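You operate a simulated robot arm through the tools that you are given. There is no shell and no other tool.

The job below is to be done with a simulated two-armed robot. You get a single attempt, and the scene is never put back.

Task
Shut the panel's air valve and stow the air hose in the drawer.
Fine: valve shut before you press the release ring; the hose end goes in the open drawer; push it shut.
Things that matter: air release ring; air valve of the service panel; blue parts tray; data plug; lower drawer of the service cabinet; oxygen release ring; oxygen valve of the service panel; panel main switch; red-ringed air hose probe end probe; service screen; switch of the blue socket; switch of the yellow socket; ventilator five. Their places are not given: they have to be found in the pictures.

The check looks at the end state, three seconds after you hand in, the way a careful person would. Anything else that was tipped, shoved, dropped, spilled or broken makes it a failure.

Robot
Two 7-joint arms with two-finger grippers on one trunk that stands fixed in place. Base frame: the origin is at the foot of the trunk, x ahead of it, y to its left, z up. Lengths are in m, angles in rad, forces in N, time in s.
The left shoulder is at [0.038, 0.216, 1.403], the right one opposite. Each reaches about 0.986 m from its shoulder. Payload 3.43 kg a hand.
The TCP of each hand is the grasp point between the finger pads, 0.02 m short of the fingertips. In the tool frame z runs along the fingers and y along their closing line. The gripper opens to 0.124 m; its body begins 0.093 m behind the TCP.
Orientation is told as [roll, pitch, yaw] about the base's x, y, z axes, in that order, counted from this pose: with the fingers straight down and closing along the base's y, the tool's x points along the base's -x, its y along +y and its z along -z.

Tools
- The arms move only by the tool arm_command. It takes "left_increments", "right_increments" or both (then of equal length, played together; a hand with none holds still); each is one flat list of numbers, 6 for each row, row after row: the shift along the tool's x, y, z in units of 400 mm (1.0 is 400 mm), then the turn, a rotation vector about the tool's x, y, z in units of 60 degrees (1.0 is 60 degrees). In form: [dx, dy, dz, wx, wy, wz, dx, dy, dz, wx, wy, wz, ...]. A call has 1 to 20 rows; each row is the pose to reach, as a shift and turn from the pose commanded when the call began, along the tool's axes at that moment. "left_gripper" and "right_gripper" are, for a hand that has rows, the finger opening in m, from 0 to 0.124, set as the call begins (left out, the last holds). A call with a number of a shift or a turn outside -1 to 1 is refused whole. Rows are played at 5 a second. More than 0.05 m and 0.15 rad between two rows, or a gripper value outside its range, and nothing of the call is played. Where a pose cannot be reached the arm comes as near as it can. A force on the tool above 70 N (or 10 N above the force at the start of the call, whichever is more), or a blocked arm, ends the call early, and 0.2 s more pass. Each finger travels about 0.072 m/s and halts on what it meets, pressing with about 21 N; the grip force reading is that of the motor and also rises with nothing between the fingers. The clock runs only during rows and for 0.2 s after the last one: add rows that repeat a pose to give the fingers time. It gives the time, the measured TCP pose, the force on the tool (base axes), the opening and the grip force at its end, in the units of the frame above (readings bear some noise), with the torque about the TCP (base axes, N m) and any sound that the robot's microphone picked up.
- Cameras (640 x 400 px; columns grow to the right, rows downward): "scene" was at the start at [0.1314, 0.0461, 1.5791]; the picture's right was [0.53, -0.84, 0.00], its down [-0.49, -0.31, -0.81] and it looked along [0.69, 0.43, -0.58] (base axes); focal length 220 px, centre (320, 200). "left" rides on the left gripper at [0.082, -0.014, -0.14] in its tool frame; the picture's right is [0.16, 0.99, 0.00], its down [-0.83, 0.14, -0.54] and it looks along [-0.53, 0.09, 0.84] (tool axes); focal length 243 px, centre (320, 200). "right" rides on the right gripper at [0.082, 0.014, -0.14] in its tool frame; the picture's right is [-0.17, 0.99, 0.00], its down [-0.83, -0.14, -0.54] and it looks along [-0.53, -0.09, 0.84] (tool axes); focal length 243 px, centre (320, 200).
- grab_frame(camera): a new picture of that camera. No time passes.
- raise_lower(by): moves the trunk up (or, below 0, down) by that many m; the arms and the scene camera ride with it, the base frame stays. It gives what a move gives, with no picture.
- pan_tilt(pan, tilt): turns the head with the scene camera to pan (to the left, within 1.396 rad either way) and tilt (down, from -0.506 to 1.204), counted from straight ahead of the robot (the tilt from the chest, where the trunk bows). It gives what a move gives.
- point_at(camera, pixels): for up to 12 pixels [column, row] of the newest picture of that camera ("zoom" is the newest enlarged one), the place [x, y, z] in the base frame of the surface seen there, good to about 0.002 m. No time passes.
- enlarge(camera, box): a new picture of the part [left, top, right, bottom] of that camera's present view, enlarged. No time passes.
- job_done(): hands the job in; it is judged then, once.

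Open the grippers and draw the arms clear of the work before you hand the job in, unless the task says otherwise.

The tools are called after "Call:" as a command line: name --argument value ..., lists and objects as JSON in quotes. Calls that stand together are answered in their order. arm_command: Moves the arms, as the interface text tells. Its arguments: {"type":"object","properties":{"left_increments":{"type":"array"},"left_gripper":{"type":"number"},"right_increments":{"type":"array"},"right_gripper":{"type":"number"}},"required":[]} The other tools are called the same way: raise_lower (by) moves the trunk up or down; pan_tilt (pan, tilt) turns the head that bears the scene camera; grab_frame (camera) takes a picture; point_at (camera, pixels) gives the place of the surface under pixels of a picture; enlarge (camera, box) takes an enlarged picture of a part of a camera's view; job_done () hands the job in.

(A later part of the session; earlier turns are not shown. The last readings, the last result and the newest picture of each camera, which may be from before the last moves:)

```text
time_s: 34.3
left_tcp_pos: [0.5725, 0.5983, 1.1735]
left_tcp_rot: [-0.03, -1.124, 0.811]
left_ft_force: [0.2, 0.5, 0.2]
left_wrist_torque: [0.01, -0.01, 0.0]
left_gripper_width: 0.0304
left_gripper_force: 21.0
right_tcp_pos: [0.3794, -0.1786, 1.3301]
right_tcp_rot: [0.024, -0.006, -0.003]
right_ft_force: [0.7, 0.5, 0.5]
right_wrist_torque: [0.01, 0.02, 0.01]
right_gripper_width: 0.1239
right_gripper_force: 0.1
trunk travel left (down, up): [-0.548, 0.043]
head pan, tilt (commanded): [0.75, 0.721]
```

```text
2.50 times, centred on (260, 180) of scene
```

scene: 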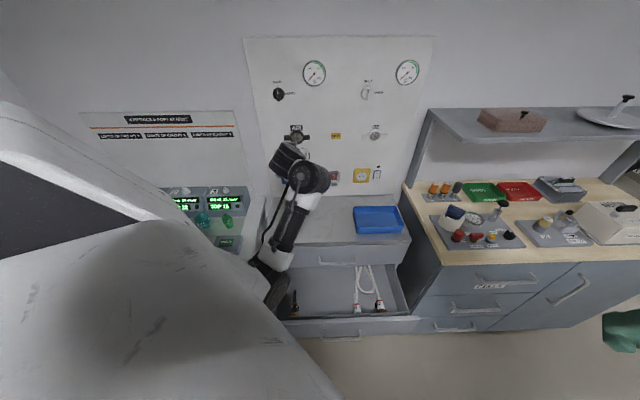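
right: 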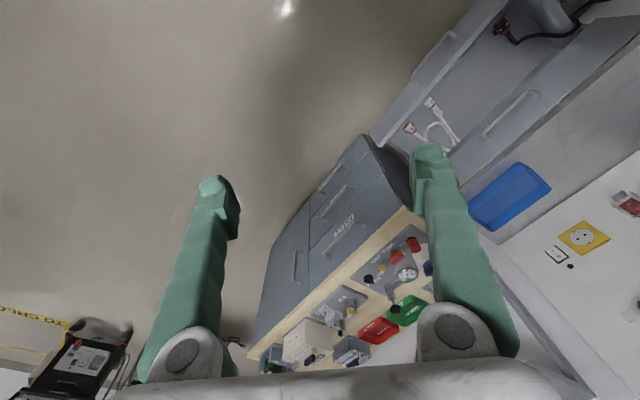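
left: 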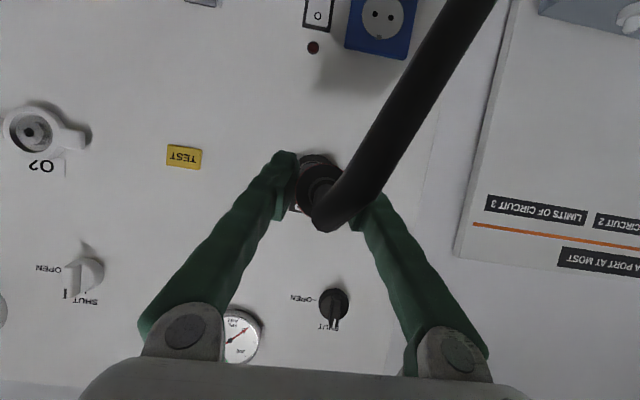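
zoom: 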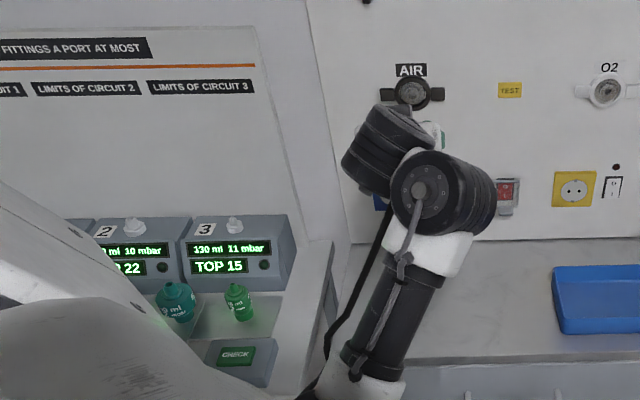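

The probe is out of the socket, and the hose no longer lies on the bench: it now hangs from the probe toward the drawer, with both fittings still upright. I look at the hose and drawer from both cameras.

Call:
grab_frame --camera "right"

Call:
enlarge --camera "scene" --box '[180, 180, 340, 330]'

Call:
enlarge --camera "right" --box '[400, 0, 640, 160]'

```text
taken
```

right: 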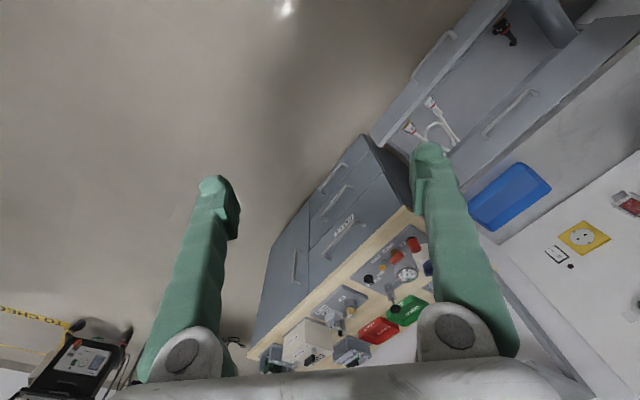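

```text
2.67 times, centred on (260, 255) of scene
```

zoom: 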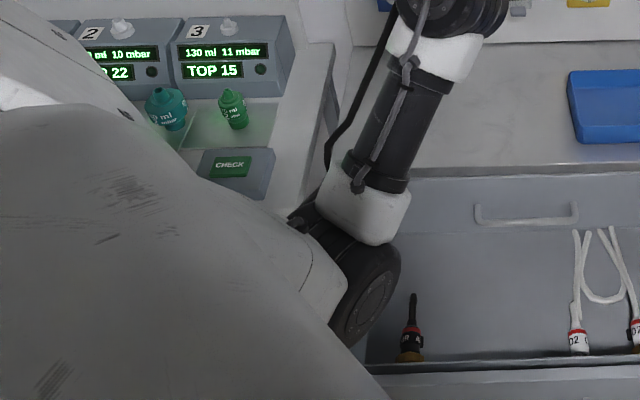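

```text
2.50 times, centred on (520, 80) of right
```

zoom: 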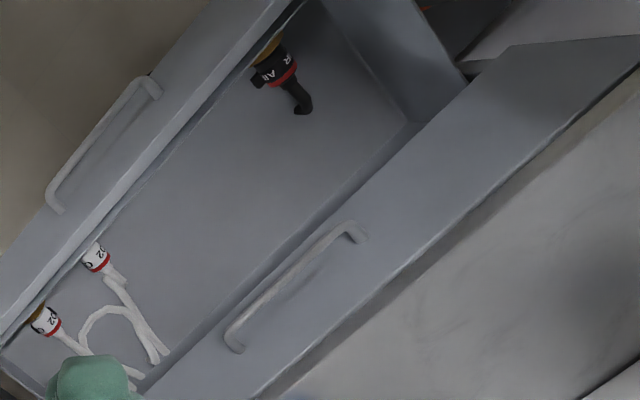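

The drawer end shows only a short stub now and the rest of the hose is hidden behind the left arm. I yaw the right hand a little to the left to get its camera on that region.

Call:
arm_command --right_increments '[0, 0, 0, 0, 0, -0.125, 0, 0, 0, 0, 0, -0.25, 0, 0, 0, 0, 0, -0.375]'

Call:
grab_frame --camera "right"

```text
time_s: 35.1
left_tcp_pos: [0.5741, 0.6032, 1.1695]
left_tcp_rot: [-0.033, -1.122, 0.813]
left_ft_force: [-0.6, 0.8, -0.5]
left_wrist_torque: [-0.02, -0.05, -0.08]
left_gripper_width: 0.0308
left_gripper_force: 21.2
right_tcp_pos: [0.3834, -0.1294, 1.2868]
right_tcp_rot: [0.013, -0.002, 0.161]
right_ft_force: [0.2, 0.8, -0.4]
right_wrist_torque: [-0.15, 0.06, 0.02]
right_gripper_width: 0.1239
right_gripper_force: 0.1
right hand out of reach, approached as far as the arm can: row 1, 2, 3
trunk travel left (down, up): [-0.548, 0.043]
head pan, tilt (commanded): [0.75, 0.721]
```

```text
taken
```

right: 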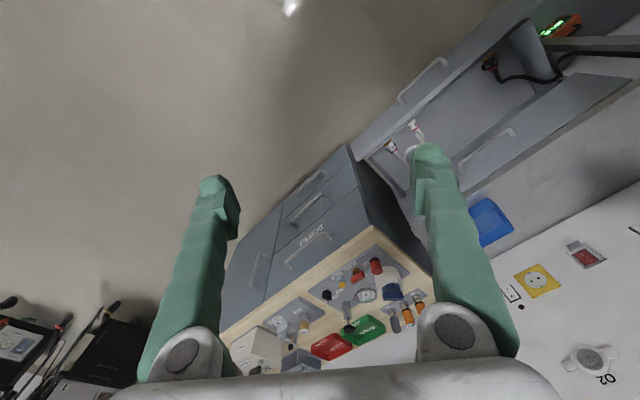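

Now the hose can be seen running from the drawer end over the drawer's left rim. I zoom in there and in the scene view.

Call:
enlarge --camera "right" --box '[440, 0, 640, 140]'

Call:
grab_frame --camera "scene"

Call:
enlarge --camera "scene" --box '[180, 120, 340, 330]'

```text
2.86 times, centred on (540, 70) of right
```

zoom: 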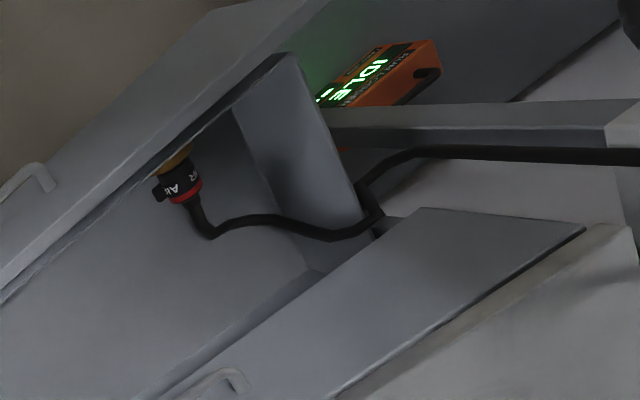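

```text
taken
```

scene: 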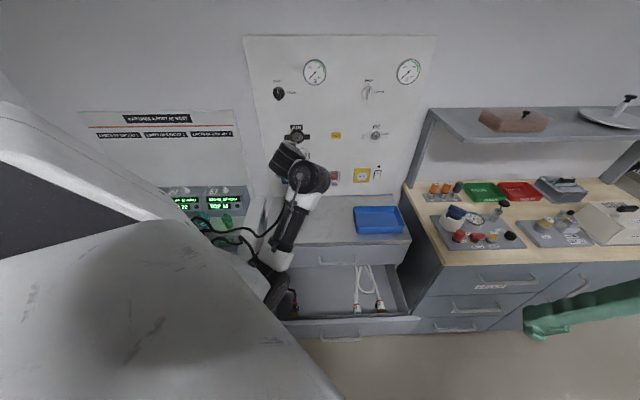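

```text
1.90 times, centred on (260, 225) of scene
```

zoom: 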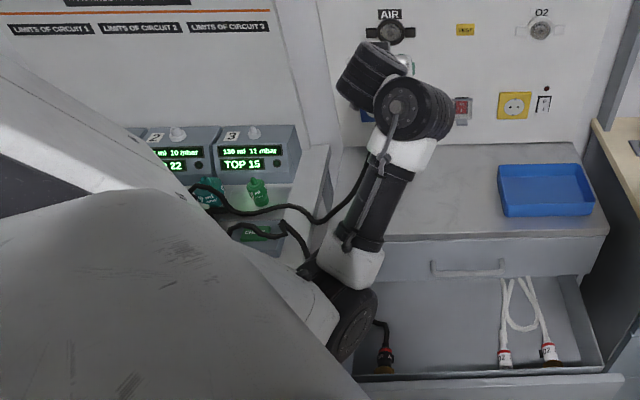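

The hose is drawn across the bench again, now near the green fitting's base at (228,225). I zoom closer to check the fittings.

Call:
enlarge --camera "scene" --box '[170, 180, 290, 270]'

Call:
point_at --camera "zoom" --pixels '[[310, 215], [312, 260], [270, 248], [360, 255], [420, 240], [480, 260], [540, 190], [205, 210], [230, 240], [250, 300], [380, 300], [310, 330]]'

```text
4.44 times, centred on (230, 225) of scene
```

zoom: 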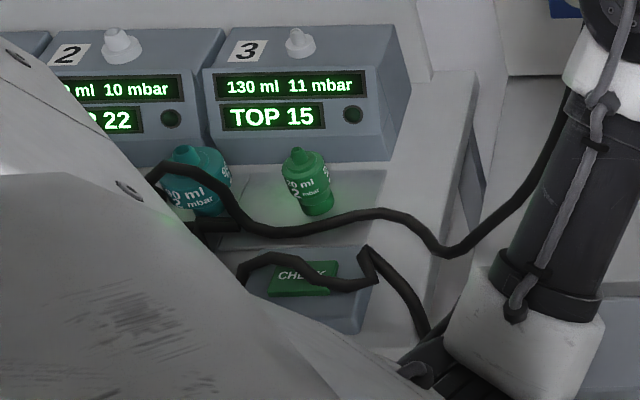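

```text
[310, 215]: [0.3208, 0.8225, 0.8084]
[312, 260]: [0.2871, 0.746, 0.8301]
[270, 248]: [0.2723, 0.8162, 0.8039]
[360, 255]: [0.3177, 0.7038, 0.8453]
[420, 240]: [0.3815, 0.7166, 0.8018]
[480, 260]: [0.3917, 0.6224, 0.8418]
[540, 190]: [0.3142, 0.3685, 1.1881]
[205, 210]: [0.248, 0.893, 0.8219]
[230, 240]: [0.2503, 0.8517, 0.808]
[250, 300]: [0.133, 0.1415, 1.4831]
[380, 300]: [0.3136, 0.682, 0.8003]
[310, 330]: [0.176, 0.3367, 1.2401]
```

The fittings stand untouched. I now swing the hand back and down from the panel while pitching it 40° further downward, keeping the probe gripped.

Call:
arm_command --left_increments '[0.0557, -0.0083, -0.0195, 0, 0.111, 0, 0.1113, -0.0167, -0.039, 0, 0.222, 0, 0.167, -0.025, -0.0585, 0, 0.333, 0, 0.2227, -0.0333, -0.078, 0, 0.444, 0, 0.2783, -0.0417, -0.0975, 0, 0.556, 0, 0.334, -0.05, -0.117, 0, 0.667, 0]'

Call:
grab_frame --camera "scene"

Call:
grab_frame --camera "left"

```text
time_s: 35.8
left_tcp_pos: [0.6337, 0.5, 1.3004]
left_tcp_rot: [0.562, -1.134, 0.056]
left_ft_force: [0.1, -0.8, -1.2]
left_wrist_torque: [0.0, 0.01, 0.05]
left_gripper_width: 0.0305
left_gripper_force: 21.1
right_tcp_pos: [0.3817, -0.1354, 1.2863]
right_tcp_rot: [0.019, -0.002, 0.162]
right_ft_force: [-0.1, -0.9, -0.6]
right_wrist_torque: [0.06, -0.01, 0.0]
right_gripper_width: 0.1237
right_gripper_force: 0.1
trunk travel left (down, up): [-0.548, 0.043]
head pan, tilt (commanded): [0.75, 0.721]
stopped in row 3 (left hand): the arm was blocked; the commanded pose is now the measured one
```

```text
taken
```

scene: 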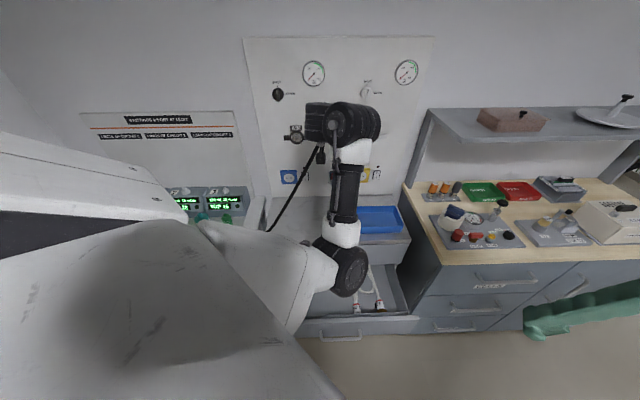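

```text
taken
```

left: 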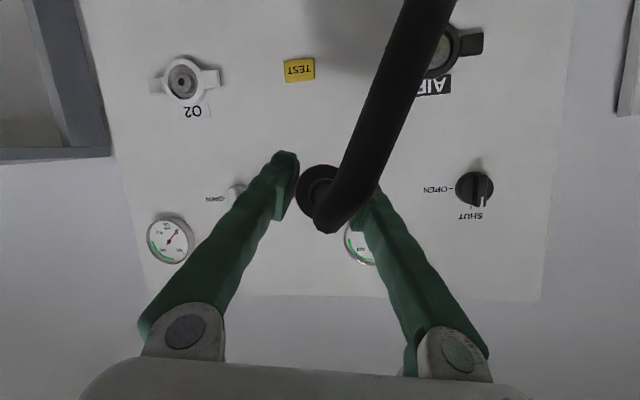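

The arm swung unexpectedly to (0.634,0.500,1.300) and stopped, still holding the probe. I check that the panel (both gauges and valves) and the probe are fine before going on.

Call:
enlarge --camera "scene" --box '[240, 40, 440, 200]'

Call:
enlarge --camera "left" --box '[130, 40, 500, 280]'

Call:
grab_frame --camera "right"

```text
2.50 times, centred on (340, 120) of scene
```

zoom: 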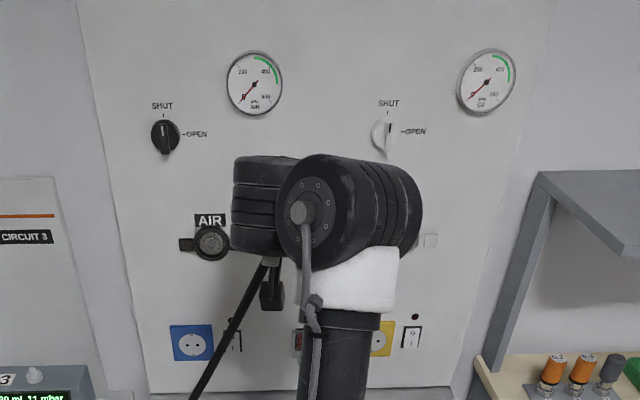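

```text
1.67 times, centred on (315, 160) of left
```

zoom: 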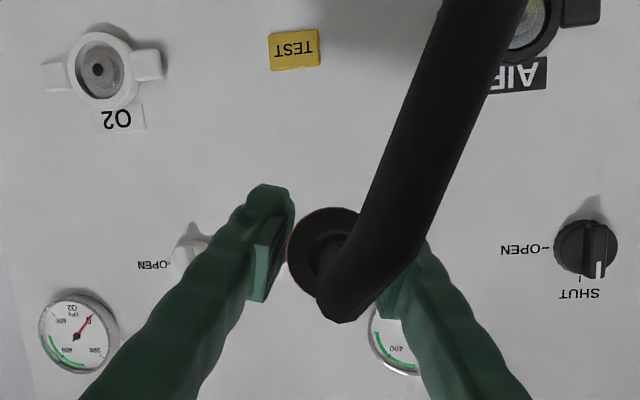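

```text
taken
```

right: 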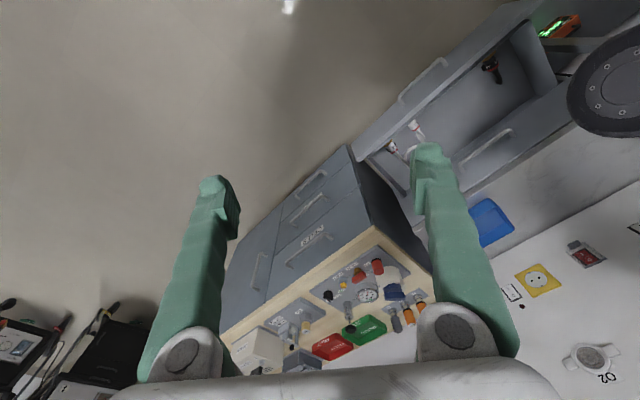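

Both gauges read 0, both valves point to SHUT, and the probe is still held. I hold for a second so the hose settles, then look again.

Call:
arm_command --left_increments '[0, 0, 0, 0, 0, 0, 0, 0, 0, 0, 0, 0, 0, 0, 0, 0, 0, 0, 0, 0, 0, 0, 0, 0]'

Call:
grab_frame --camera "scene"

Call:
grab_frame --camera "right"

```text
time_s: 36.8
left_tcp_pos: [0.6339, 0.5018, 1.3017]
left_tcp_rot: [0.553, -1.137, 0.059]
left_ft_force: [0.6, -0.5, -0.6]
left_wrist_torque: [-0.01, -0.01, 0.01]
left_gripper_width: 0.0307
left_gripper_force: 21.3
right_tcp_pos: [0.3819, -0.1334, 1.2875]
right_tcp_rot: [0.017, -0.003, 0.163]
right_ft_force: [0.0, -0.5, -0.2]
right_wrist_torque: [0.03, 0.03, 0.01]
right_gripper_width: 0.1241
right_gripper_force: 0.1
trunk travel left (down, up): [-0.548, 0.043]
head pan, tilt (commanded): [0.75, 0.721]
```

```text
taken
```

scene: 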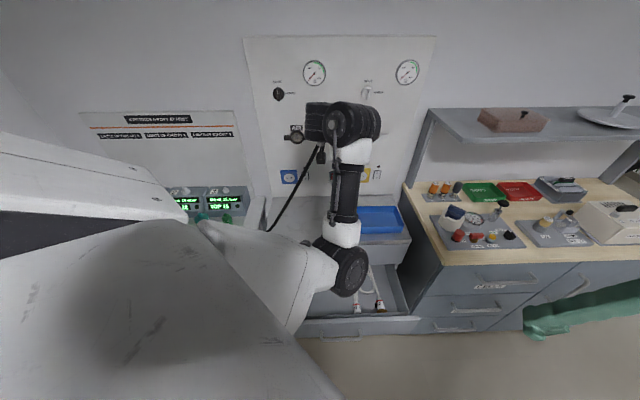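

```text
taken
```

right: 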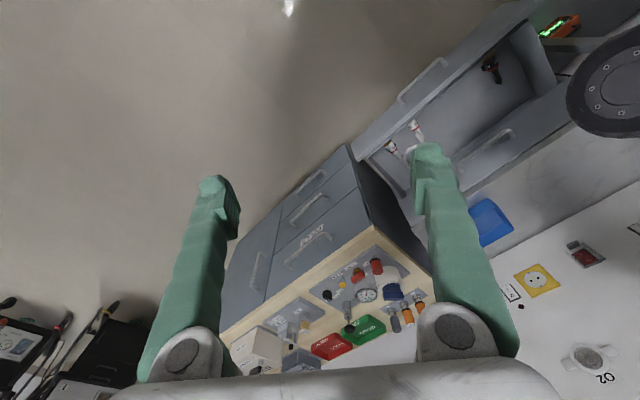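

The hose still looks like a line going down-left behind the upper arm. I zoom on the bench and the hose's visible stretch.

Call:
enlarge --camera "scene" --box '[150, 130, 350, 270]'

Call:
point_at --camera "zoom" --pixels '[[530, 75], [490, 125], [450, 190], [400, 290], [380, 320], [180, 270]]'

Call:
enlarge --camera "right" --box '[440, 0, 640, 140]'

```text
2.86 times, centred on (250, 200) of scene
```

zoom: 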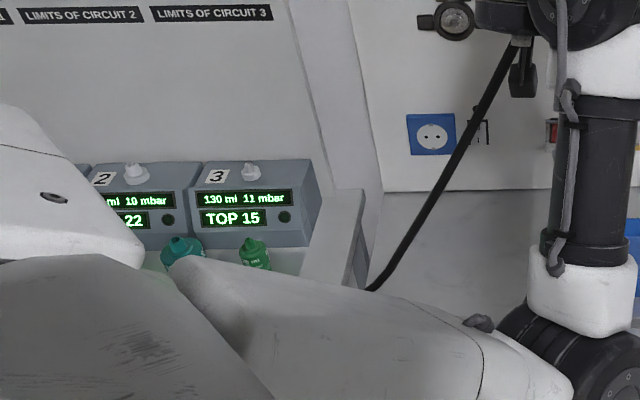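

```text
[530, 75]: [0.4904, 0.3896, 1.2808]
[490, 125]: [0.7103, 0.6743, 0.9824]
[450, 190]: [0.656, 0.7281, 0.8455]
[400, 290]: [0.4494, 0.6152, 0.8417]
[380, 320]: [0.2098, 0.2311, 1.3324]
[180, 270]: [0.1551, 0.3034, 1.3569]
```

```text
2.86 times, centred on (540, 70) of right
```

zoom: 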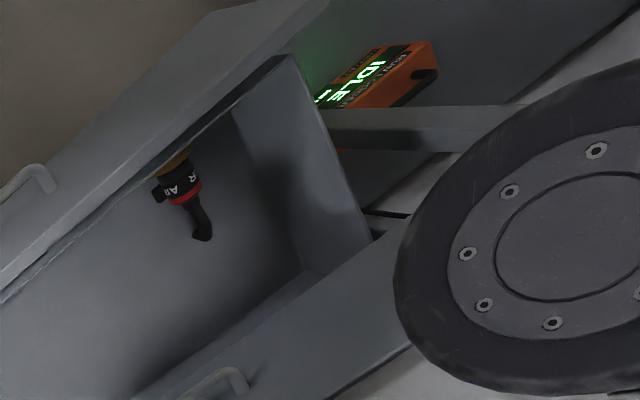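

The fittings are upright and the hose hangs toward the cabinet's left edge. The low elbow can't bend the wrist further down at this height, so I'll lower the hand first with a 30° pitch: I go to s≈0.03, d≈0.76, z≈1.15 with the hand squared up.

Call:
arm_command --left_increments '[0.0697, 0.0075, 0.0026, -0.0155, 0.0272, -0.0467, 0.1393, 0.0149, 0.0052, -0.031, 0.0545, -0.0934, 0.209, 0.0224, 0.0078, -0.0465, 0.0817, -0.1401, 0.2787, 0.0298, 0.0103, -0.062, 0.1089, -0.1868, 0.3483, 0.0373, 0.0129, -0.0775, 0.1362, -0.2335, 0.418, 0.0447, 0.0155, -0.093, 0.1634, -0.2802]'

Call:
grab_frame --camera "scene"

```text
time_s: 38.0
left_tcp_pos: [0.5586, 0.587, 1.2361]
left_tcp_rot: [0.301, -1.182, 0.556]
left_ft_force: [0.0, 0.5, -2.0]
left_wrist_torque: [-0.01, -0.04, -0.02]
left_gripper_width: 0.0307
left_gripper_force: 21.1
right_tcp_pos: [0.381, -0.1312, 1.288]
right_tcp_rot: [0.015, -0.004, 0.163]
right_ft_force: [-0.6, -0.5, 0.0]
right_wrist_torque: [0.02, -0.01, -0.04]
right_gripper_width: 0.1238
right_gripper_force: 0.1
trunk travel left (down, up): [-0.548, 0.043]
head pan, tilt (commanded): [0.75, 0.721]
stopped in row 5 (left hand): the arm was blocked; the commanded pose is now the measured one
```

```text
taken
```

scene: 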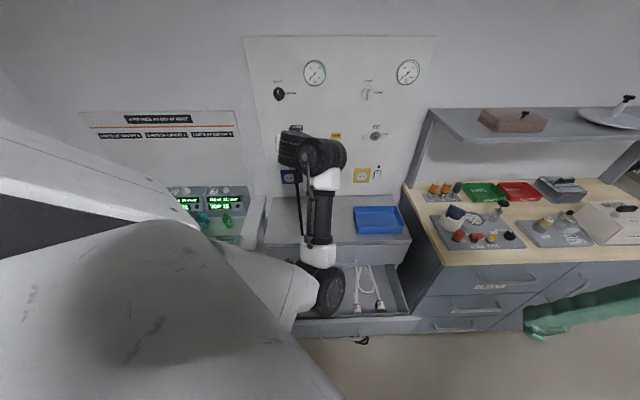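

Something black appears at (362,341), in front of the drawer. I zoom there at once.

Call:
enlarge --camera "scene" --box '[260, 260, 420, 380]'

Call:
grab_frame --camera "right"

Call:
point_at --camera "scene" --pixels '[[362, 341], [357, 341], [340, 337], [367, 343]]'

```text
3.33 times, centred on (340, 320) of scene
```

zoom: 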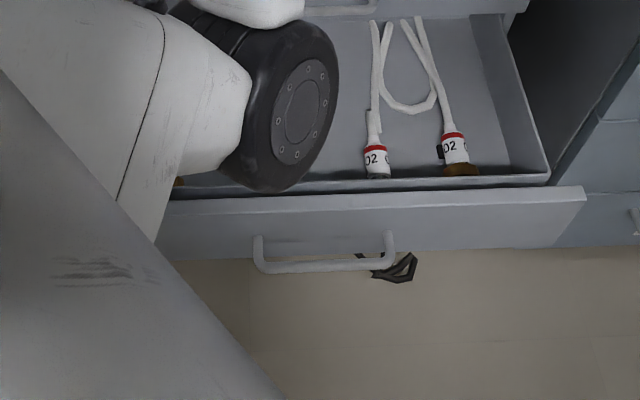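

```text
taken
```

right: 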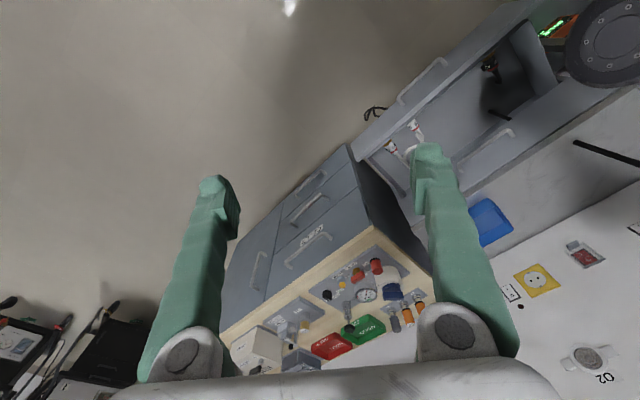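

```text
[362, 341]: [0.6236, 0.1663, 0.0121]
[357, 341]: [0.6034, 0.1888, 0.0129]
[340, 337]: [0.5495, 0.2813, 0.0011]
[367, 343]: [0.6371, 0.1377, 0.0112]
```

The hose simply lies in loops on the floor there (z≈0.012), and the drawer contents are in place. I check where the left elbow and links are, since the arm was blocked again.

Call:
point_at --camera "scene" --pixels '[[328, 290], [318, 250], [320, 215], [328, 180], [315, 155], [295, 145], [290, 280], [230, 290], [120, 180], [60, 250], [150, 330]]'

Call:
grab_frame --camera "left"

```text
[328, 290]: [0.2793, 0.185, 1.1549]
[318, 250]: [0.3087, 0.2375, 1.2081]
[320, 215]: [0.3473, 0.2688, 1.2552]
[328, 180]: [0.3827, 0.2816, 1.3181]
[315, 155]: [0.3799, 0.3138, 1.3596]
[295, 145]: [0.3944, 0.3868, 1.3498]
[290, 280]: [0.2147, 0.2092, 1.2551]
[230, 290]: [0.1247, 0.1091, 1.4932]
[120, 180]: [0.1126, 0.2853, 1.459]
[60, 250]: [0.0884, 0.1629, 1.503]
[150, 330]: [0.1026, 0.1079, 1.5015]
```

```text
taken
```

left: 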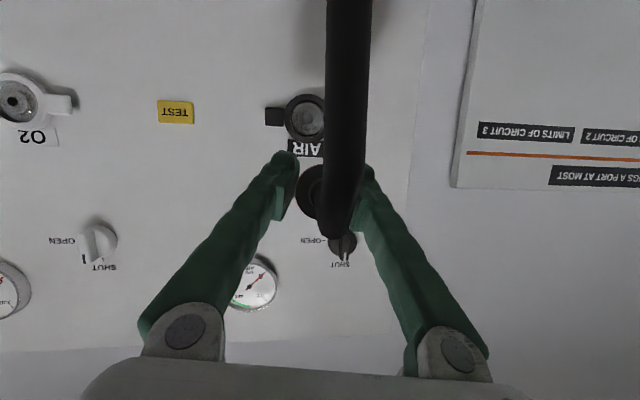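

The elbow is at about (0.28,0.185,1.155) in front of the chest, forearm pointing up to the wrist at z≈1.35. I try small local steps: straight down 0.05 m with unchanged orientation.

Call:
arm_command --left_increments '[0.0289, -0.0035, 0.0113, 0, 0, 0, 0.0578, -0.007, 0.0226, 0, 0, 0, 0.0868, -0.0105, 0.0339, 0, 0, 0, 0.1157, -0.014, 0.0453, 0, 0, 0]'

Call:
grab_frame --camera "scene"

```text
time_s: 39.1
left_tcp_pos: [0.5659, 0.6102, 1.2417]
left_tcp_rot: [0.216, -1.271, 0.669]
left_ft_force: [-0.1, -0.1, -1.3]
left_wrist_torque: [-0.03, -0.03, 0.01]
left_gripper_width: 0.0308
left_gripper_force: 21.2
right_tcp_pos: [0.3818, -0.1324, 1.2868]
right_tcp_rot: [0.017, -0.005, 0.162]
right_ft_force: [-0.6, 0.6, -0.3]
right_wrist_torque: [-0.04, -0.02, 0.02]
right_gripper_width: 0.1241
right_gripper_force: 0.1
trunk travel left (down, up): [-0.548, 0.043]
head pan, tilt (commanded): [0.75, 0.721]
stopped in row 4 (left hand): the arm was blocked; the commanded pose is now the measured one
```

```text
taken
```

scene: 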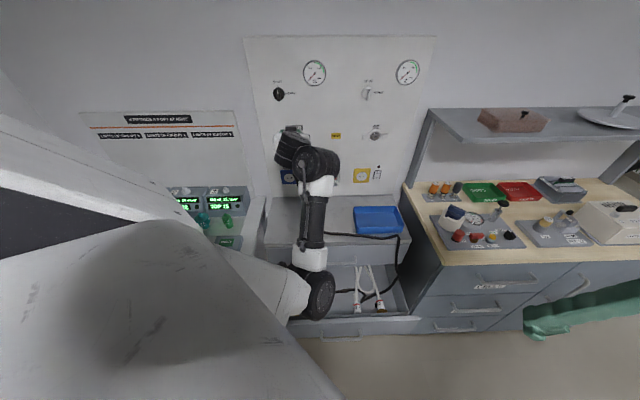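

The hose now lies across the cabinet top by the blue tray and into the drawer. I zoom to see whether it disturbs the tray or the O2 hose.

Call:
enlarge --camera "scene" --box '[260, 190, 430, 340]'

Call:
grab_frame --camera "right"

Call:
point_at --camera "scene" --pixels '[[355, 235], [380, 236], [398, 245], [397, 262], [385, 285], [375, 300], [345, 290], [375, 215], [400, 215], [405, 232]]'

```text
2.67 times, centred on (345, 265) of scene
```

zoom: 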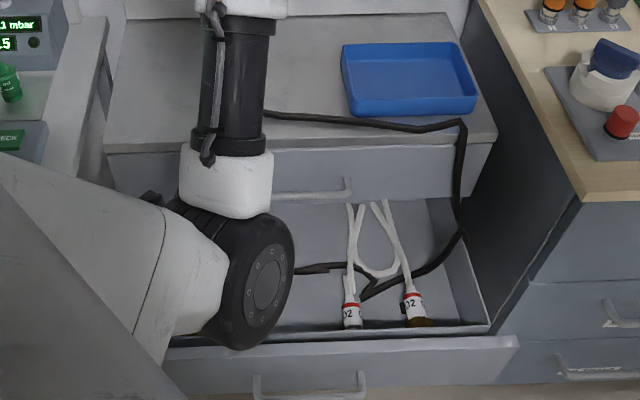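

```text
taken
```

right: 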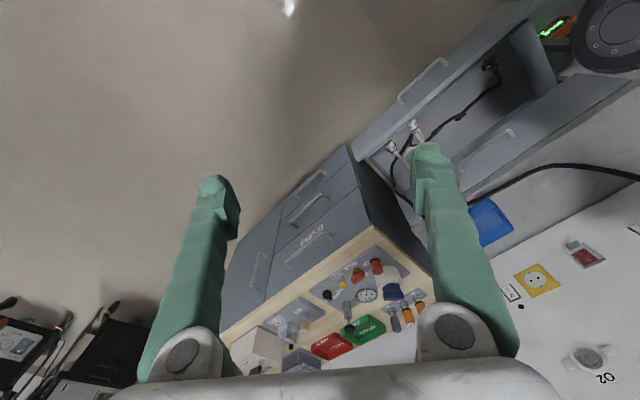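

```text
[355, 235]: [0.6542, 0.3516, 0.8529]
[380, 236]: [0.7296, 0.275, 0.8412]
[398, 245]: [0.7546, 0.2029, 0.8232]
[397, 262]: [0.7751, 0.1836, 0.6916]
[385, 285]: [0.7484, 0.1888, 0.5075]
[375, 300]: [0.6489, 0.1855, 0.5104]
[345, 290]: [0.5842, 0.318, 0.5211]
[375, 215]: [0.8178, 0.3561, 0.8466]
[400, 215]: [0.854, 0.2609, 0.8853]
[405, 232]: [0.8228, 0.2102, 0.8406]
```

The hand camera underneath is probably hitting the forearm when I pitch the hand down in this low-elbow posture. I roll the hand +60° about its own axis (as for the valve) to bring the camera to the side, keeping everything else still.

Call:
arm_command --left_increments '[0, 0, 0, 0, 0, 0.125, 0, 0, 0, 0, 0, 0.25, 0, 0, 0, 0, 0, 0.375, 0, 0, 0, 0, 0, 0.5, 0, 0, 0, 0, 0, 0.625, 0, 0, 0, 0, 0, 0.75, 0, 0, 0, 0, 0, 0.875, 0, 0, 0, 0, 0, 1.0]'

Call:
grab_frame --camera "scene"

Call:
grab_frame --camera "left"

```text
time_s: 41.0
left_tcp_pos: [0.5654, 0.6078, 1.2373]
left_tcp_rot: [1.24, -0.434, -0.534]
left_ft_force: [-0.5, 0.3, -1.4]
left_wrist_torque: [0.0, -0.02, 0.0]
left_gripper_width: 0.0308
left_gripper_force: 21.1
right_tcp_pos: [0.3811, -0.1332, 1.2874]
right_tcp_rot: [0.019, -0.003, 0.164]
right_ft_force: [-1.0, -0.8, 1.4]
right_wrist_torque: [-0.01, 0.01, 0.01]
right_gripper_width: 0.1241
right_gripper_force: 0.1
trunk travel left (down, up): [-0.548, 0.043]
head pan, tilt (commanded): [0.75, 0.721]
```

```text
taken
```

scene: 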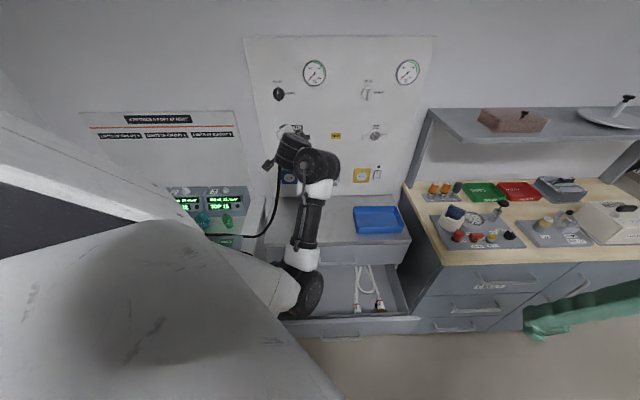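

```text
taken
```

left: 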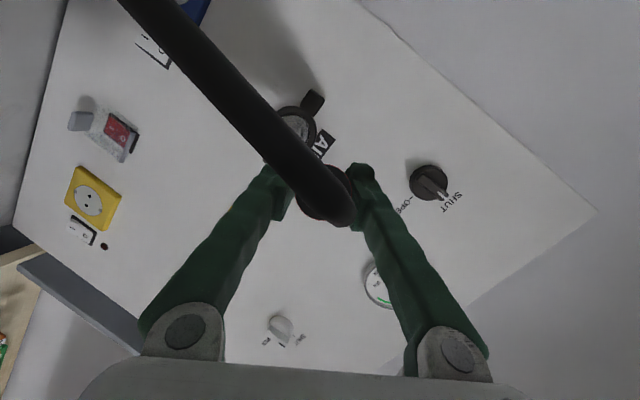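

The roll worked smoothly; the probe is still held and the camera is now to the lower-left. I add the remaining ~30° of roll.

Call:
arm_command --left_increments '[0, 0, 0, 0, 0, 0.125, 0, 0, 0, 0, 0, 0.25, 0, 0, 0, 0, 0, 0.375, 0, 0, 0, 0, 0, 0.5]'

Call:
grab_frame --camera "scene"

```text
time_s: 42.0
left_tcp_pos: [0.5652, 0.608, 1.2379]
left_tcp_rot: [1.272, 0.067, -0.699]
left_ft_force: [-0.4, -0.1, -1.6]
left_wrist_torque: [-0.03, 0.02, 0.01]
left_gripper_width: 0.0307
left_gripper_force: 20.7
right_tcp_pos: [0.3809, -0.1316, 1.2862]
right_tcp_rot: [0.018, -0.005, 0.164]
right_ft_force: [0.4, -1.0, 0.3]
right_wrist_torque: [-0.01, 0.01, 0.05]
right_gripper_width: 0.124
right_gripper_force: 0.0
trunk travel left (down, up): [-0.548, 0.043]
head pan, tilt (commanded): [0.75, 0.721]
```

```text
taken
```

scene: 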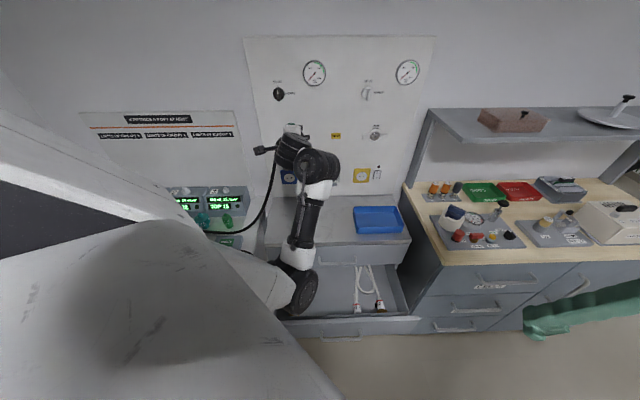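

The hand is rolled fully with the camera on its left. I now try a small step: 5 cm down, 3 cm back, pitching 15° further down.

Call:
arm_command --left_increments '[-0.0006, -0.0472, -0.0115, 0.083, 0, 0, -0.0012, -0.0943, -0.023, 0.167, 0, 0, -0.0018, -0.1415, -0.0345, 0.25, 0, 0]'

Call:
grab_frame --camera "scene"

```text
time_s: 42.8
left_tcp_pos: [0.5576, 0.5891, 1.1687]
left_tcp_rot: [1.013, 0.062, -0.695]
left_ft_force: [0.6, 0.2, -1.5]
left_wrist_torque: [0.02, 0.02, 0.0]
left_gripper_width: 0.0307
left_gripper_force: 21.2
left hand out of reach, approached as far as the arm can: row 3
right_tcp_pos: [0.3805, -0.1331, 1.2875]
right_tcp_rot: [0.018, -0.004, 0.162]
right_ft_force: [0.1, 0.1, 0.7]
right_wrist_torque: [-0.01, 0.03, 0.02]
right_gripper_width: 0.1239
right_gripper_force: 0.0
trunk travel left (down, up): [-0.548, 0.043]
head pan, tilt (commanded): [0.75, 0.721]
```

```text
taken
```

scene: 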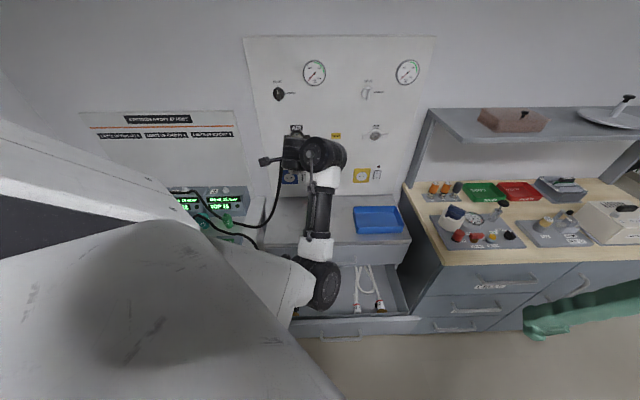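

The wrist is near its limit here (32° down). Lowering the wrist should free it, so I go down 0.10 m at constant pitch, shifting slightly right and back.

Call:
arm_command --left_increments '[-0.0208, -0.0628, 0.0152, 0, 0, 0, -0.0415, -0.1255, 0.0305, 0, 0, 0, -0.0623, -0.1883, 0.0457, 0, 0, 0, -0.083, -0.251, 0.061, 0, 0, 0]'

Call:
grab_frame --camera "scene"

```text
time_s: 43.7
left_tcp_pos: [0.5954, 0.5778, 1.1887]
left_tcp_rot: [1.147, -0.053, -0.666]
left_ft_force: [-0.1, -0.2, -0.8]
left_wrist_torque: [-0.02, -0.01, -0.02]
left_gripper_width: 0.0307
left_gripper_force: 20.8
right_tcp_pos: [0.3813, -0.1331, 1.2881]
right_tcp_rot: [0.017, -0.003, 0.16]
right_ft_force: [0.0, 0.4, -0.1]
right_wrist_torque: [0.03, -0.01, -0.05]
right_gripper_width: 0.124
right_gripper_force: 0.0
trunk travel left (down, up): [-0.548, 0.043]
head pan, tilt (commanded): [0.75, 0.721]
stopped in row 4 (left hand): the arm was blocked; the commanded pose is now the measured one
```

```text
taken
```

scene: 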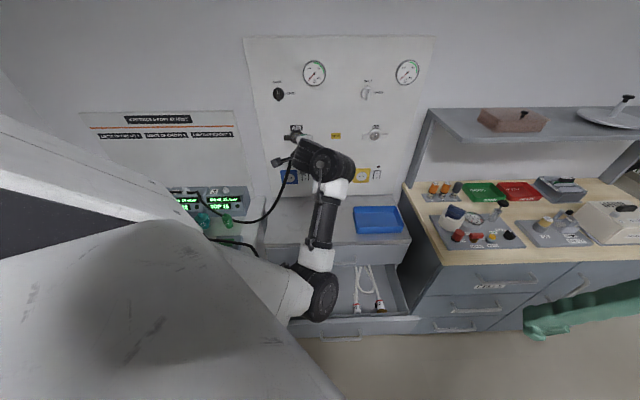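

Even this stopped early, perhaps because rows were too fast for a posture change. I try again straight down 0.10 m, in 1 cm rows.

Call:
arm_command --left_increments '[0.0013, -0.0228, 0.0103, 0, 0, 0, 0.0027, -0.0455, 0.0206, 0, 0, 0, 0.004, -0.0683, 0.0308, 0, 0, 0, 0.0053, -0.091, 0.0411, 0, 0, 0, 0.0067, -0.1138, 0.0514, 0, 0, 0, 0.008, -0.1365, 0.0617, 0, 0, 0, 0.0093, -0.1593, 0.072, 0, 0, 0, 0.0106, -0.182, 0.0822, 0, 0, 0, 0.012, -0.2048, 0.0925, 0, 0, 0, 0.0133, -0.2275, 0.1028, 0, 0, 0]'

Call:
grab_frame --camera "scene"

```text
time_s: 45.9
left_tcp_pos: [0.5966, 0.5813, 1.0947]
left_tcp_rot: [1.154, -0.052, -0.665]
left_ft_force: [0.4, -0.7, -1.5]
left_wrist_torque: [0.0, -0.02, 0.01]
left_gripper_width: 0.0304
left_gripper_force: 21.1
right_tcp_pos: [0.3811, -0.1322, 1.2871]
right_tcp_rot: [0.018, -0.004, 0.162]
right_ft_force: [0.1, 0.4, 0.2]
right_wrist_torque: [-0.04, 0.0, 0.02]
right_gripper_width: 0.124
right_gripper_force: 0.0
trunk travel left (down, up): [-0.548, 0.043]
head pan, tilt (commanded): [0.75, 0.721]
```

```text
taken
```

scene: 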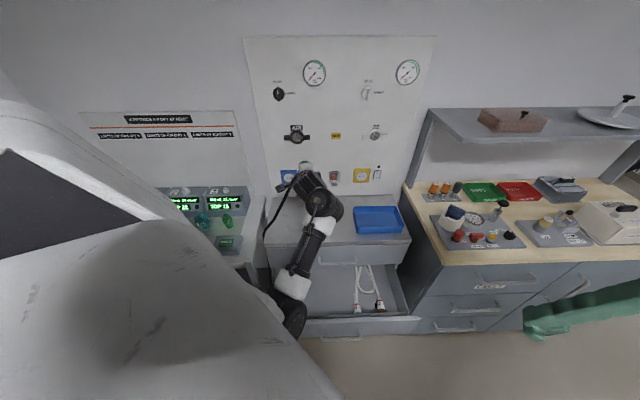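

Slow 1 cm rows work perfectly: the hand is now at z≈1.095. I continue the same way: 8 cm back, 8 cm down, 3 cm right, with 20° more pitch, over 20 rows.

Call:
arm_command --left_increments '[-0.002, -0.0135, -0.0054, 0.0167, 0, 0, -0.004, -0.0269, -0.0108, 0.0333, 0, 0, -0.006, -0.0404, -0.0162, 0.05, 0, 0, -0.008, -0.0538, -0.0217, 0.0667, 0, 0, -0.01, -0.0673, -0.0271, 0.0833, 0, 0, -0.0119, -0.0807, -0.0325, 0.1, 0, 0, -0.0139, -0.0942, -0.0379, 0.1167, 0, 0, -0.0159, -0.1076, -0.0433, 0.1333, 0, 0, -0.0179, -0.1211, -0.0487, 0.15, 0, 0, -0.0199, -0.1345, -0.0542, 0.1667, 0, 0, -0.0219, -0.148, -0.0596, 0.1833, 0, 0, -0.0239, -0.1614, -0.065, 0.2, 0, 0, -0.0259, -0.1749, -0.0704, 0.2167, 0, 0, -0.0279, -0.1883, -0.0758, 0.2333, 0, 0, -0.0299, -0.2018, -0.0812, 0.25, 0, 0, -0.0318, -0.2152, -0.0866, 0.2667, 0, 0, -0.0338, -0.2287, -0.0921, 0.2833, 0, 0, -0.0358, -0.2421, -0.0975, 0.3, 0, 0, -0.0378, -0.2556, -0.1029, 0.3167, 0, 0, -0.0398, -0.269, -0.1083, 0.3333, 0, 0]'

Call:
grab_frame --camera "scene"

Call:
grab_frame --camera "left"

```text
time_s: 50.3
left_tcp_pos: [0.5783, 0.4899, 1.0323]
left_tcp_rot: [0.854, -0.026, -0.73]
left_ft_force: [0.1, 0.0, -0.3]
left_wrist_torque: [0.03, 0.01, 0.0]
left_gripper_width: 0.0306
left_gripper_force: 21.0
right_tcp_pos: [0.3812, -0.1317, 1.2872]
right_tcp_rot: [0.017, -0.004, 0.161]
right_ft_force: [0.0, -0.5, 0.0]
right_wrist_torque: [-0.02, 0.0, -0.02]
right_gripper_width: 0.1241
right_gripper_force: 0.1
trunk travel left (down, up): [-0.548, 0.043]
head pan, tilt (commanded): [0.75, 0.721]
stopped in row 20 (left hand): the arm was blocked; the commanded pose is now the measured one
```

```text
taken
```

scene: 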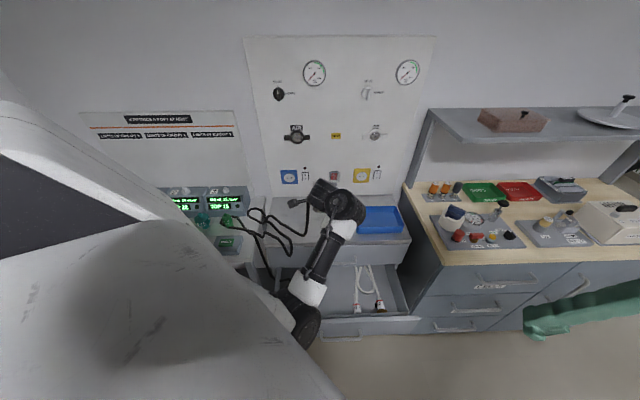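

```text
taken
```

left: 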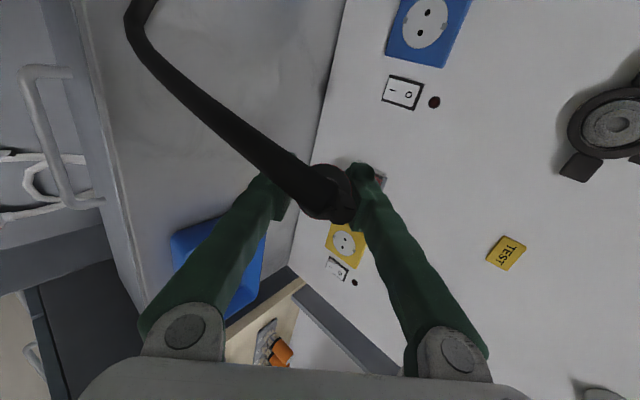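

The hand is now at d≈0.756, z≈1.03, pitched 41° down; only the last row stalled. I go straight down another 0.10 m in slow rows to lower the wrist further.

Call:
arm_command --left_increments '[0.0005, -0.0157, 0.0137, 0, 0, 0, 0.0011, -0.0314, 0.0274, 0, 0, 0, 0.0016, -0.0471, 0.0411, 0, 0, 0, 0.0022, -0.0628, 0.0548, 0, 0, 0, 0.0027, -0.0785, 0.0685, 0, 0, 0, 0.0033, -0.0942, 0.0822, 0, 0, 0, 0.0038, -0.1099, 0.0958, 0, 0, 0, 0.0043, -0.1256, 0.1095, 0, 0, 0, 0.0049, -0.1413, 0.1232, 0, 0, 0, 0.0054, -0.157, 0.1369, 0, 0, 0, 0.006, -0.1727, 0.1506, 0, 0, 0, 0.0065, -0.1884, 0.1643, 0, 0, 0]'

Call:
grab_frame --camera "scene"

```text
time_s: 52.9
left_tcp_pos: [0.5788, 0.4885, 0.9289]
left_tcp_rot: [0.851, -0.029, -0.727]
left_ft_force: [0.7, 0.1, -1.5]
left_wrist_torque: [0.02, -0.01, 0.02]
left_gripper_width: 0.0308
left_gripper_force: 20.8
right_tcp_pos: [0.3809, -0.133, 1.2875]
right_tcp_rot: [0.017, -0.005, 0.16]
right_ft_force: [-0.4, -0.3, -0.6]
right_wrist_torque: [0.01, -0.04, -0.01]
right_gripper_width: 0.1241
right_gripper_force: 0.0
trunk travel left (down, up): [-0.548, 0.043]
head pan, tilt (commanded): [0.75, 0.721]
```

```text
taken
```

scene: 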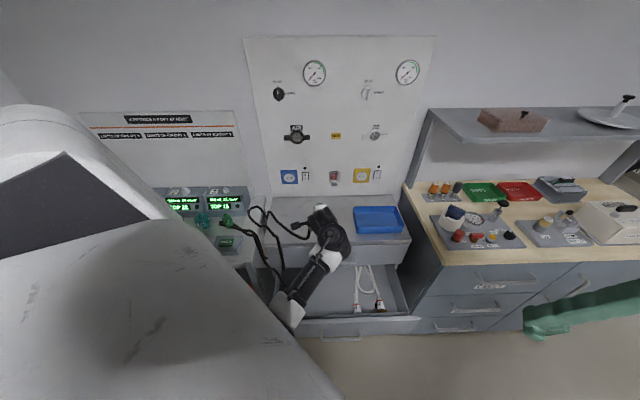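

The wrist followed well; the hand is at d≈0.755, z≈0.929. Now I retract 8 cm toward the robot with 10° more pitch, still above the cabinet-top level, in slow rows.

Call:
arm_command --left_increments '[0.0007, -0.0082, -0.0094, 0.0104, 0, 0, 0.0014, -0.0164, -0.0189, 0.0208, 0, 0, 0.0021, -0.0246, -0.0283, 0.0313, 0, 0, 0.0028, -0.0328, -0.0377, 0.0417, 0, 0, 0.0034, -0.0409, -0.0471, 0.0521, 0, 0, 0.0041, -0.0491, -0.0566, 0.0625, 0, 0, 0.0048, -0.0573, -0.066, 0.0729, 0, 0, 0.0055, -0.0655, -0.0754, 0.0833, 0, 0, 0.0062, -0.0737, -0.0848, 0.0938, 0, 0, 0.0069, -0.0819, -0.0943, 0.1042, 0, 0, 0.0076, -0.0901, -0.1037, 0.1146, 0, 0, 0.0083, -0.0983, -0.1131, 0.125, 0, 0, 0.0089, -0.1064, -0.1225, 0.1354, 0, 0, 0.0096, -0.1146, -0.132, 0.1459, 0, 0, 0.0103, -0.1228, -0.1414, 0.1563, 0, 0, 0.011, -0.131, -0.1508, 0.1667, 0, 0]'

Call:
grab_frame --camera "scene"

Call:
grab_frame --camera "left"

```text
time_s: 56.3
left_tcp_pos: [0.5212, 0.4319, 0.9305]
left_tcp_rot: [0.676, -0.03, -0.727]
left_ft_force: [-0.5, -1.3, -0.3]
left_wrist_torque: [-0.01, -0.04, -0.01]
left_gripper_width: 0.0307
left_gripper_force: 21.2
right_tcp_pos: [0.3815, -0.1324, 1.2873]
right_tcp_rot: [0.017, -0.003, 0.162]
right_ft_force: [-0.1, -0.3, 0.1]
right_wrist_torque: [0.02, -0.02, -0.01]
right_gripper_width: 0.1241
right_gripper_force: 0.1
trunk travel left (down, up): [-0.548, 0.043]
head pan, tilt (commanded): [0.75, 0.721]
```

```text
taken
```

scene: 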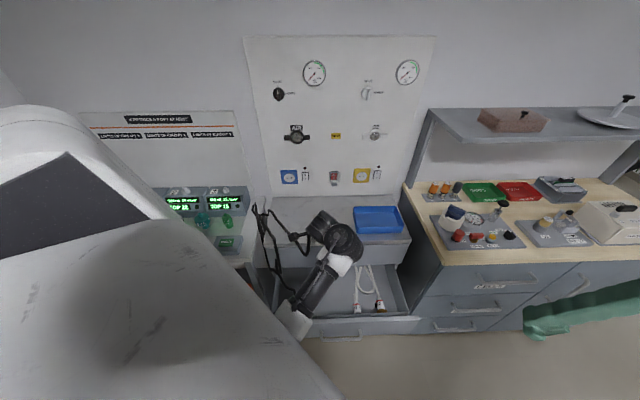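

```text
taken
```

left: 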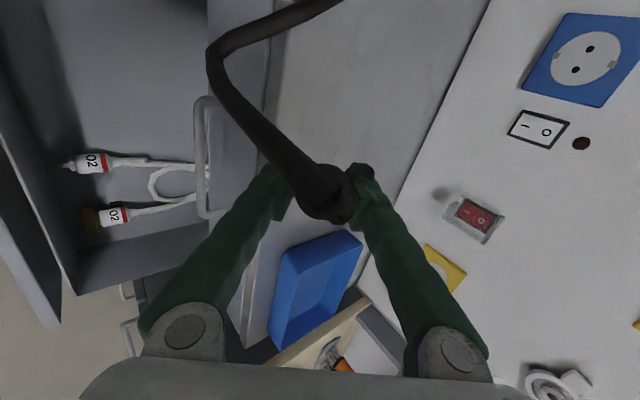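

Smooth again: d≈0.674, s≈0.063, z≈0.93, pitch 51° down, with the drawer now visible at left. I retract 7 cm more, 3 cm down, adding 12° of pitch.

Call:
arm_command --left_increments '[0.0009, -0.0131, -0.0036, 0.0143, 0, 0, 0.0018, -0.0261, -0.0073, 0.0286, 0, 0, 0.0027, -0.0392, -0.0109, 0.0429, 0, 0, 0.0036, -0.0523, -0.0146, 0.0571, 0, 0, 0.0045, -0.0654, -0.0182, 0.0714, 0, 0, 0.0054, -0.0784, -0.0219, 0.0857, 0, 0, 0.0063, -0.0915, -0.0255, 0.1, 0, 0, 0.0071, -0.1046, -0.0291, 0.1143, 0, 0, 0.008, -0.1176, -0.0328, 0.1286, 0, 0, 0.0089, -0.1307, -0.0364, 0.1429, 0, 0, 0.0098, -0.1438, -0.0401, 0.1571, 0, 0, 0.0107, -0.1569, -0.0437, 0.1714, 0, 0, 0.0116, -0.1699, -0.0474, 0.1857, 0, 0, 0.0125, -0.183, -0.051, 0.2, 0, 0]'

Call:
grab_frame --camera "scene"

Call:
grab_frame --camera "left"

```text
time_s: 58.0
left_tcp_pos: [0.5234, 0.4315, 0.9499]
left_tcp_rot: [0.706, 0.068, -0.835]
left_ft_force: [-0.2, -0.3, -1.1]
left_wrist_torque: [-0.01, 0.01, 0.0]
left_gripper_width: 0.0306
left_gripper_force: 20.7
right_tcp_pos: [0.38, -0.1329, 1.2878]
right_tcp_rot: [0.018, -0.003, 0.161]
right_ft_force: [0.2, 0.3, -0.5]
right_wrist_torque: [0.01, -0.01, 0.02]
right_gripper_width: 0.124
right_gripper_force: 0.1
trunk travel left (down, up): [-0.548, 0.043]
head pan, tilt (commanded): [0.75, 0.721]
stopped in row 8 (left hand): the arm was blocked; the commanded pose is now the measured one
```

```text
taken
```

scene: 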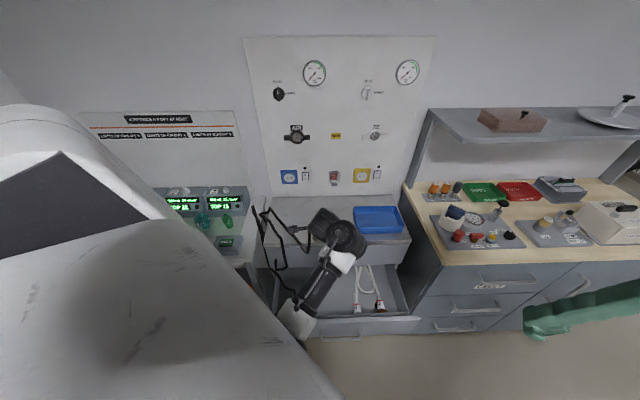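

```text
taken
```

left: 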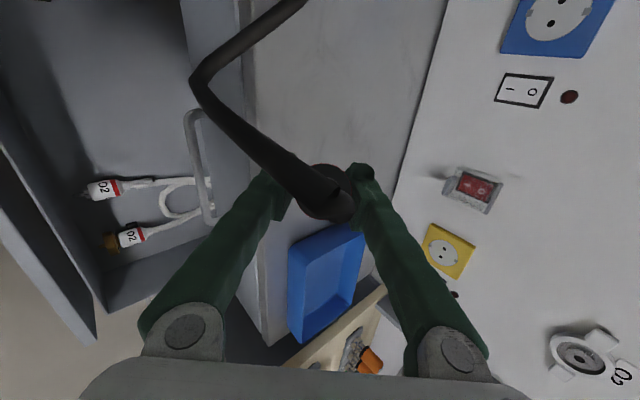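

Retracting with more pitch stalls here since the wrist is too close to the shoulder. I shift right (away from the left shoulder) by 5.5 cm, 3 cm back and 2 cm down at constant orientation.

Call:
arm_command --left_increments '[-0.012, -0.0065, -0.0011, 0, 0, 0, -0.024, -0.013, -0.0023, 0, 0, 0, -0.036, -0.0195, -0.0034, 0, 0, 0, -0.048, -0.026, -0.0045, 0, 0, 0, -0.06, -0.0325, -0.0056, 0, 0, 0, -0.072, -0.039, -0.0068, 0, 0, 0, -0.084, -0.0455, -0.0079, 0, 0, 0, -0.096, -0.052, -0.009, 0, 0, 0, -0.108, -0.0585, -0.0101, 0, 0, 0, -0.12, -0.065, -0.0113, 0, 0, 0, -0.132, -0.0715, -0.0124, 0, 0, 0, -0.144, -0.078, -0.0135, 0, 0, 0]'

Call:
grab_frame --camera "scene"

```text
time_s: 60.8
left_tcp_pos: [0.5487, 0.424, 0.9497]
left_tcp_rot: [0.79, 0.133, -0.822]
left_ft_force: [0.6, 0.0, -1.5]
left_wrist_torque: [-0.01, 0.0, -0.02]
left_gripper_width: 0.0305
left_gripper_force: 21.5
right_tcp_pos: [0.3805, -0.1323, 1.2864]
right_tcp_rot: [0.017, -0.005, 0.161]
right_ft_force: [-0.3, -0.3, 0.4]
right_wrist_torque: [0.01, 0.01, -0.02]
right_gripper_width: 0.1242
right_gripper_force: 0.1
trunk travel left (down, up): [-0.548, 0.043]
head pan, tilt (commanded): [0.75, 0.721]
stopped in row 12 (left hand): the arm was blocked; the commanded pose is now the measured one
```

```text
taken
```

scene: 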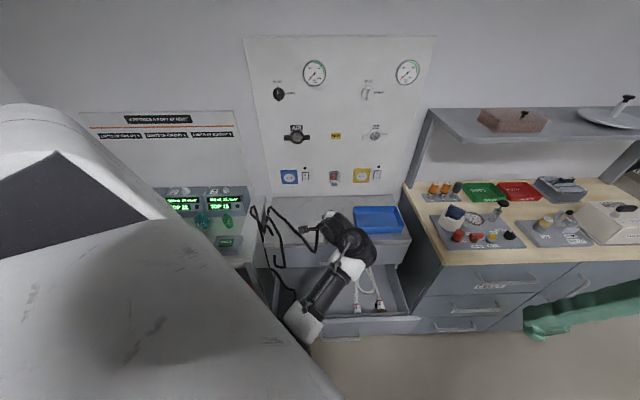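

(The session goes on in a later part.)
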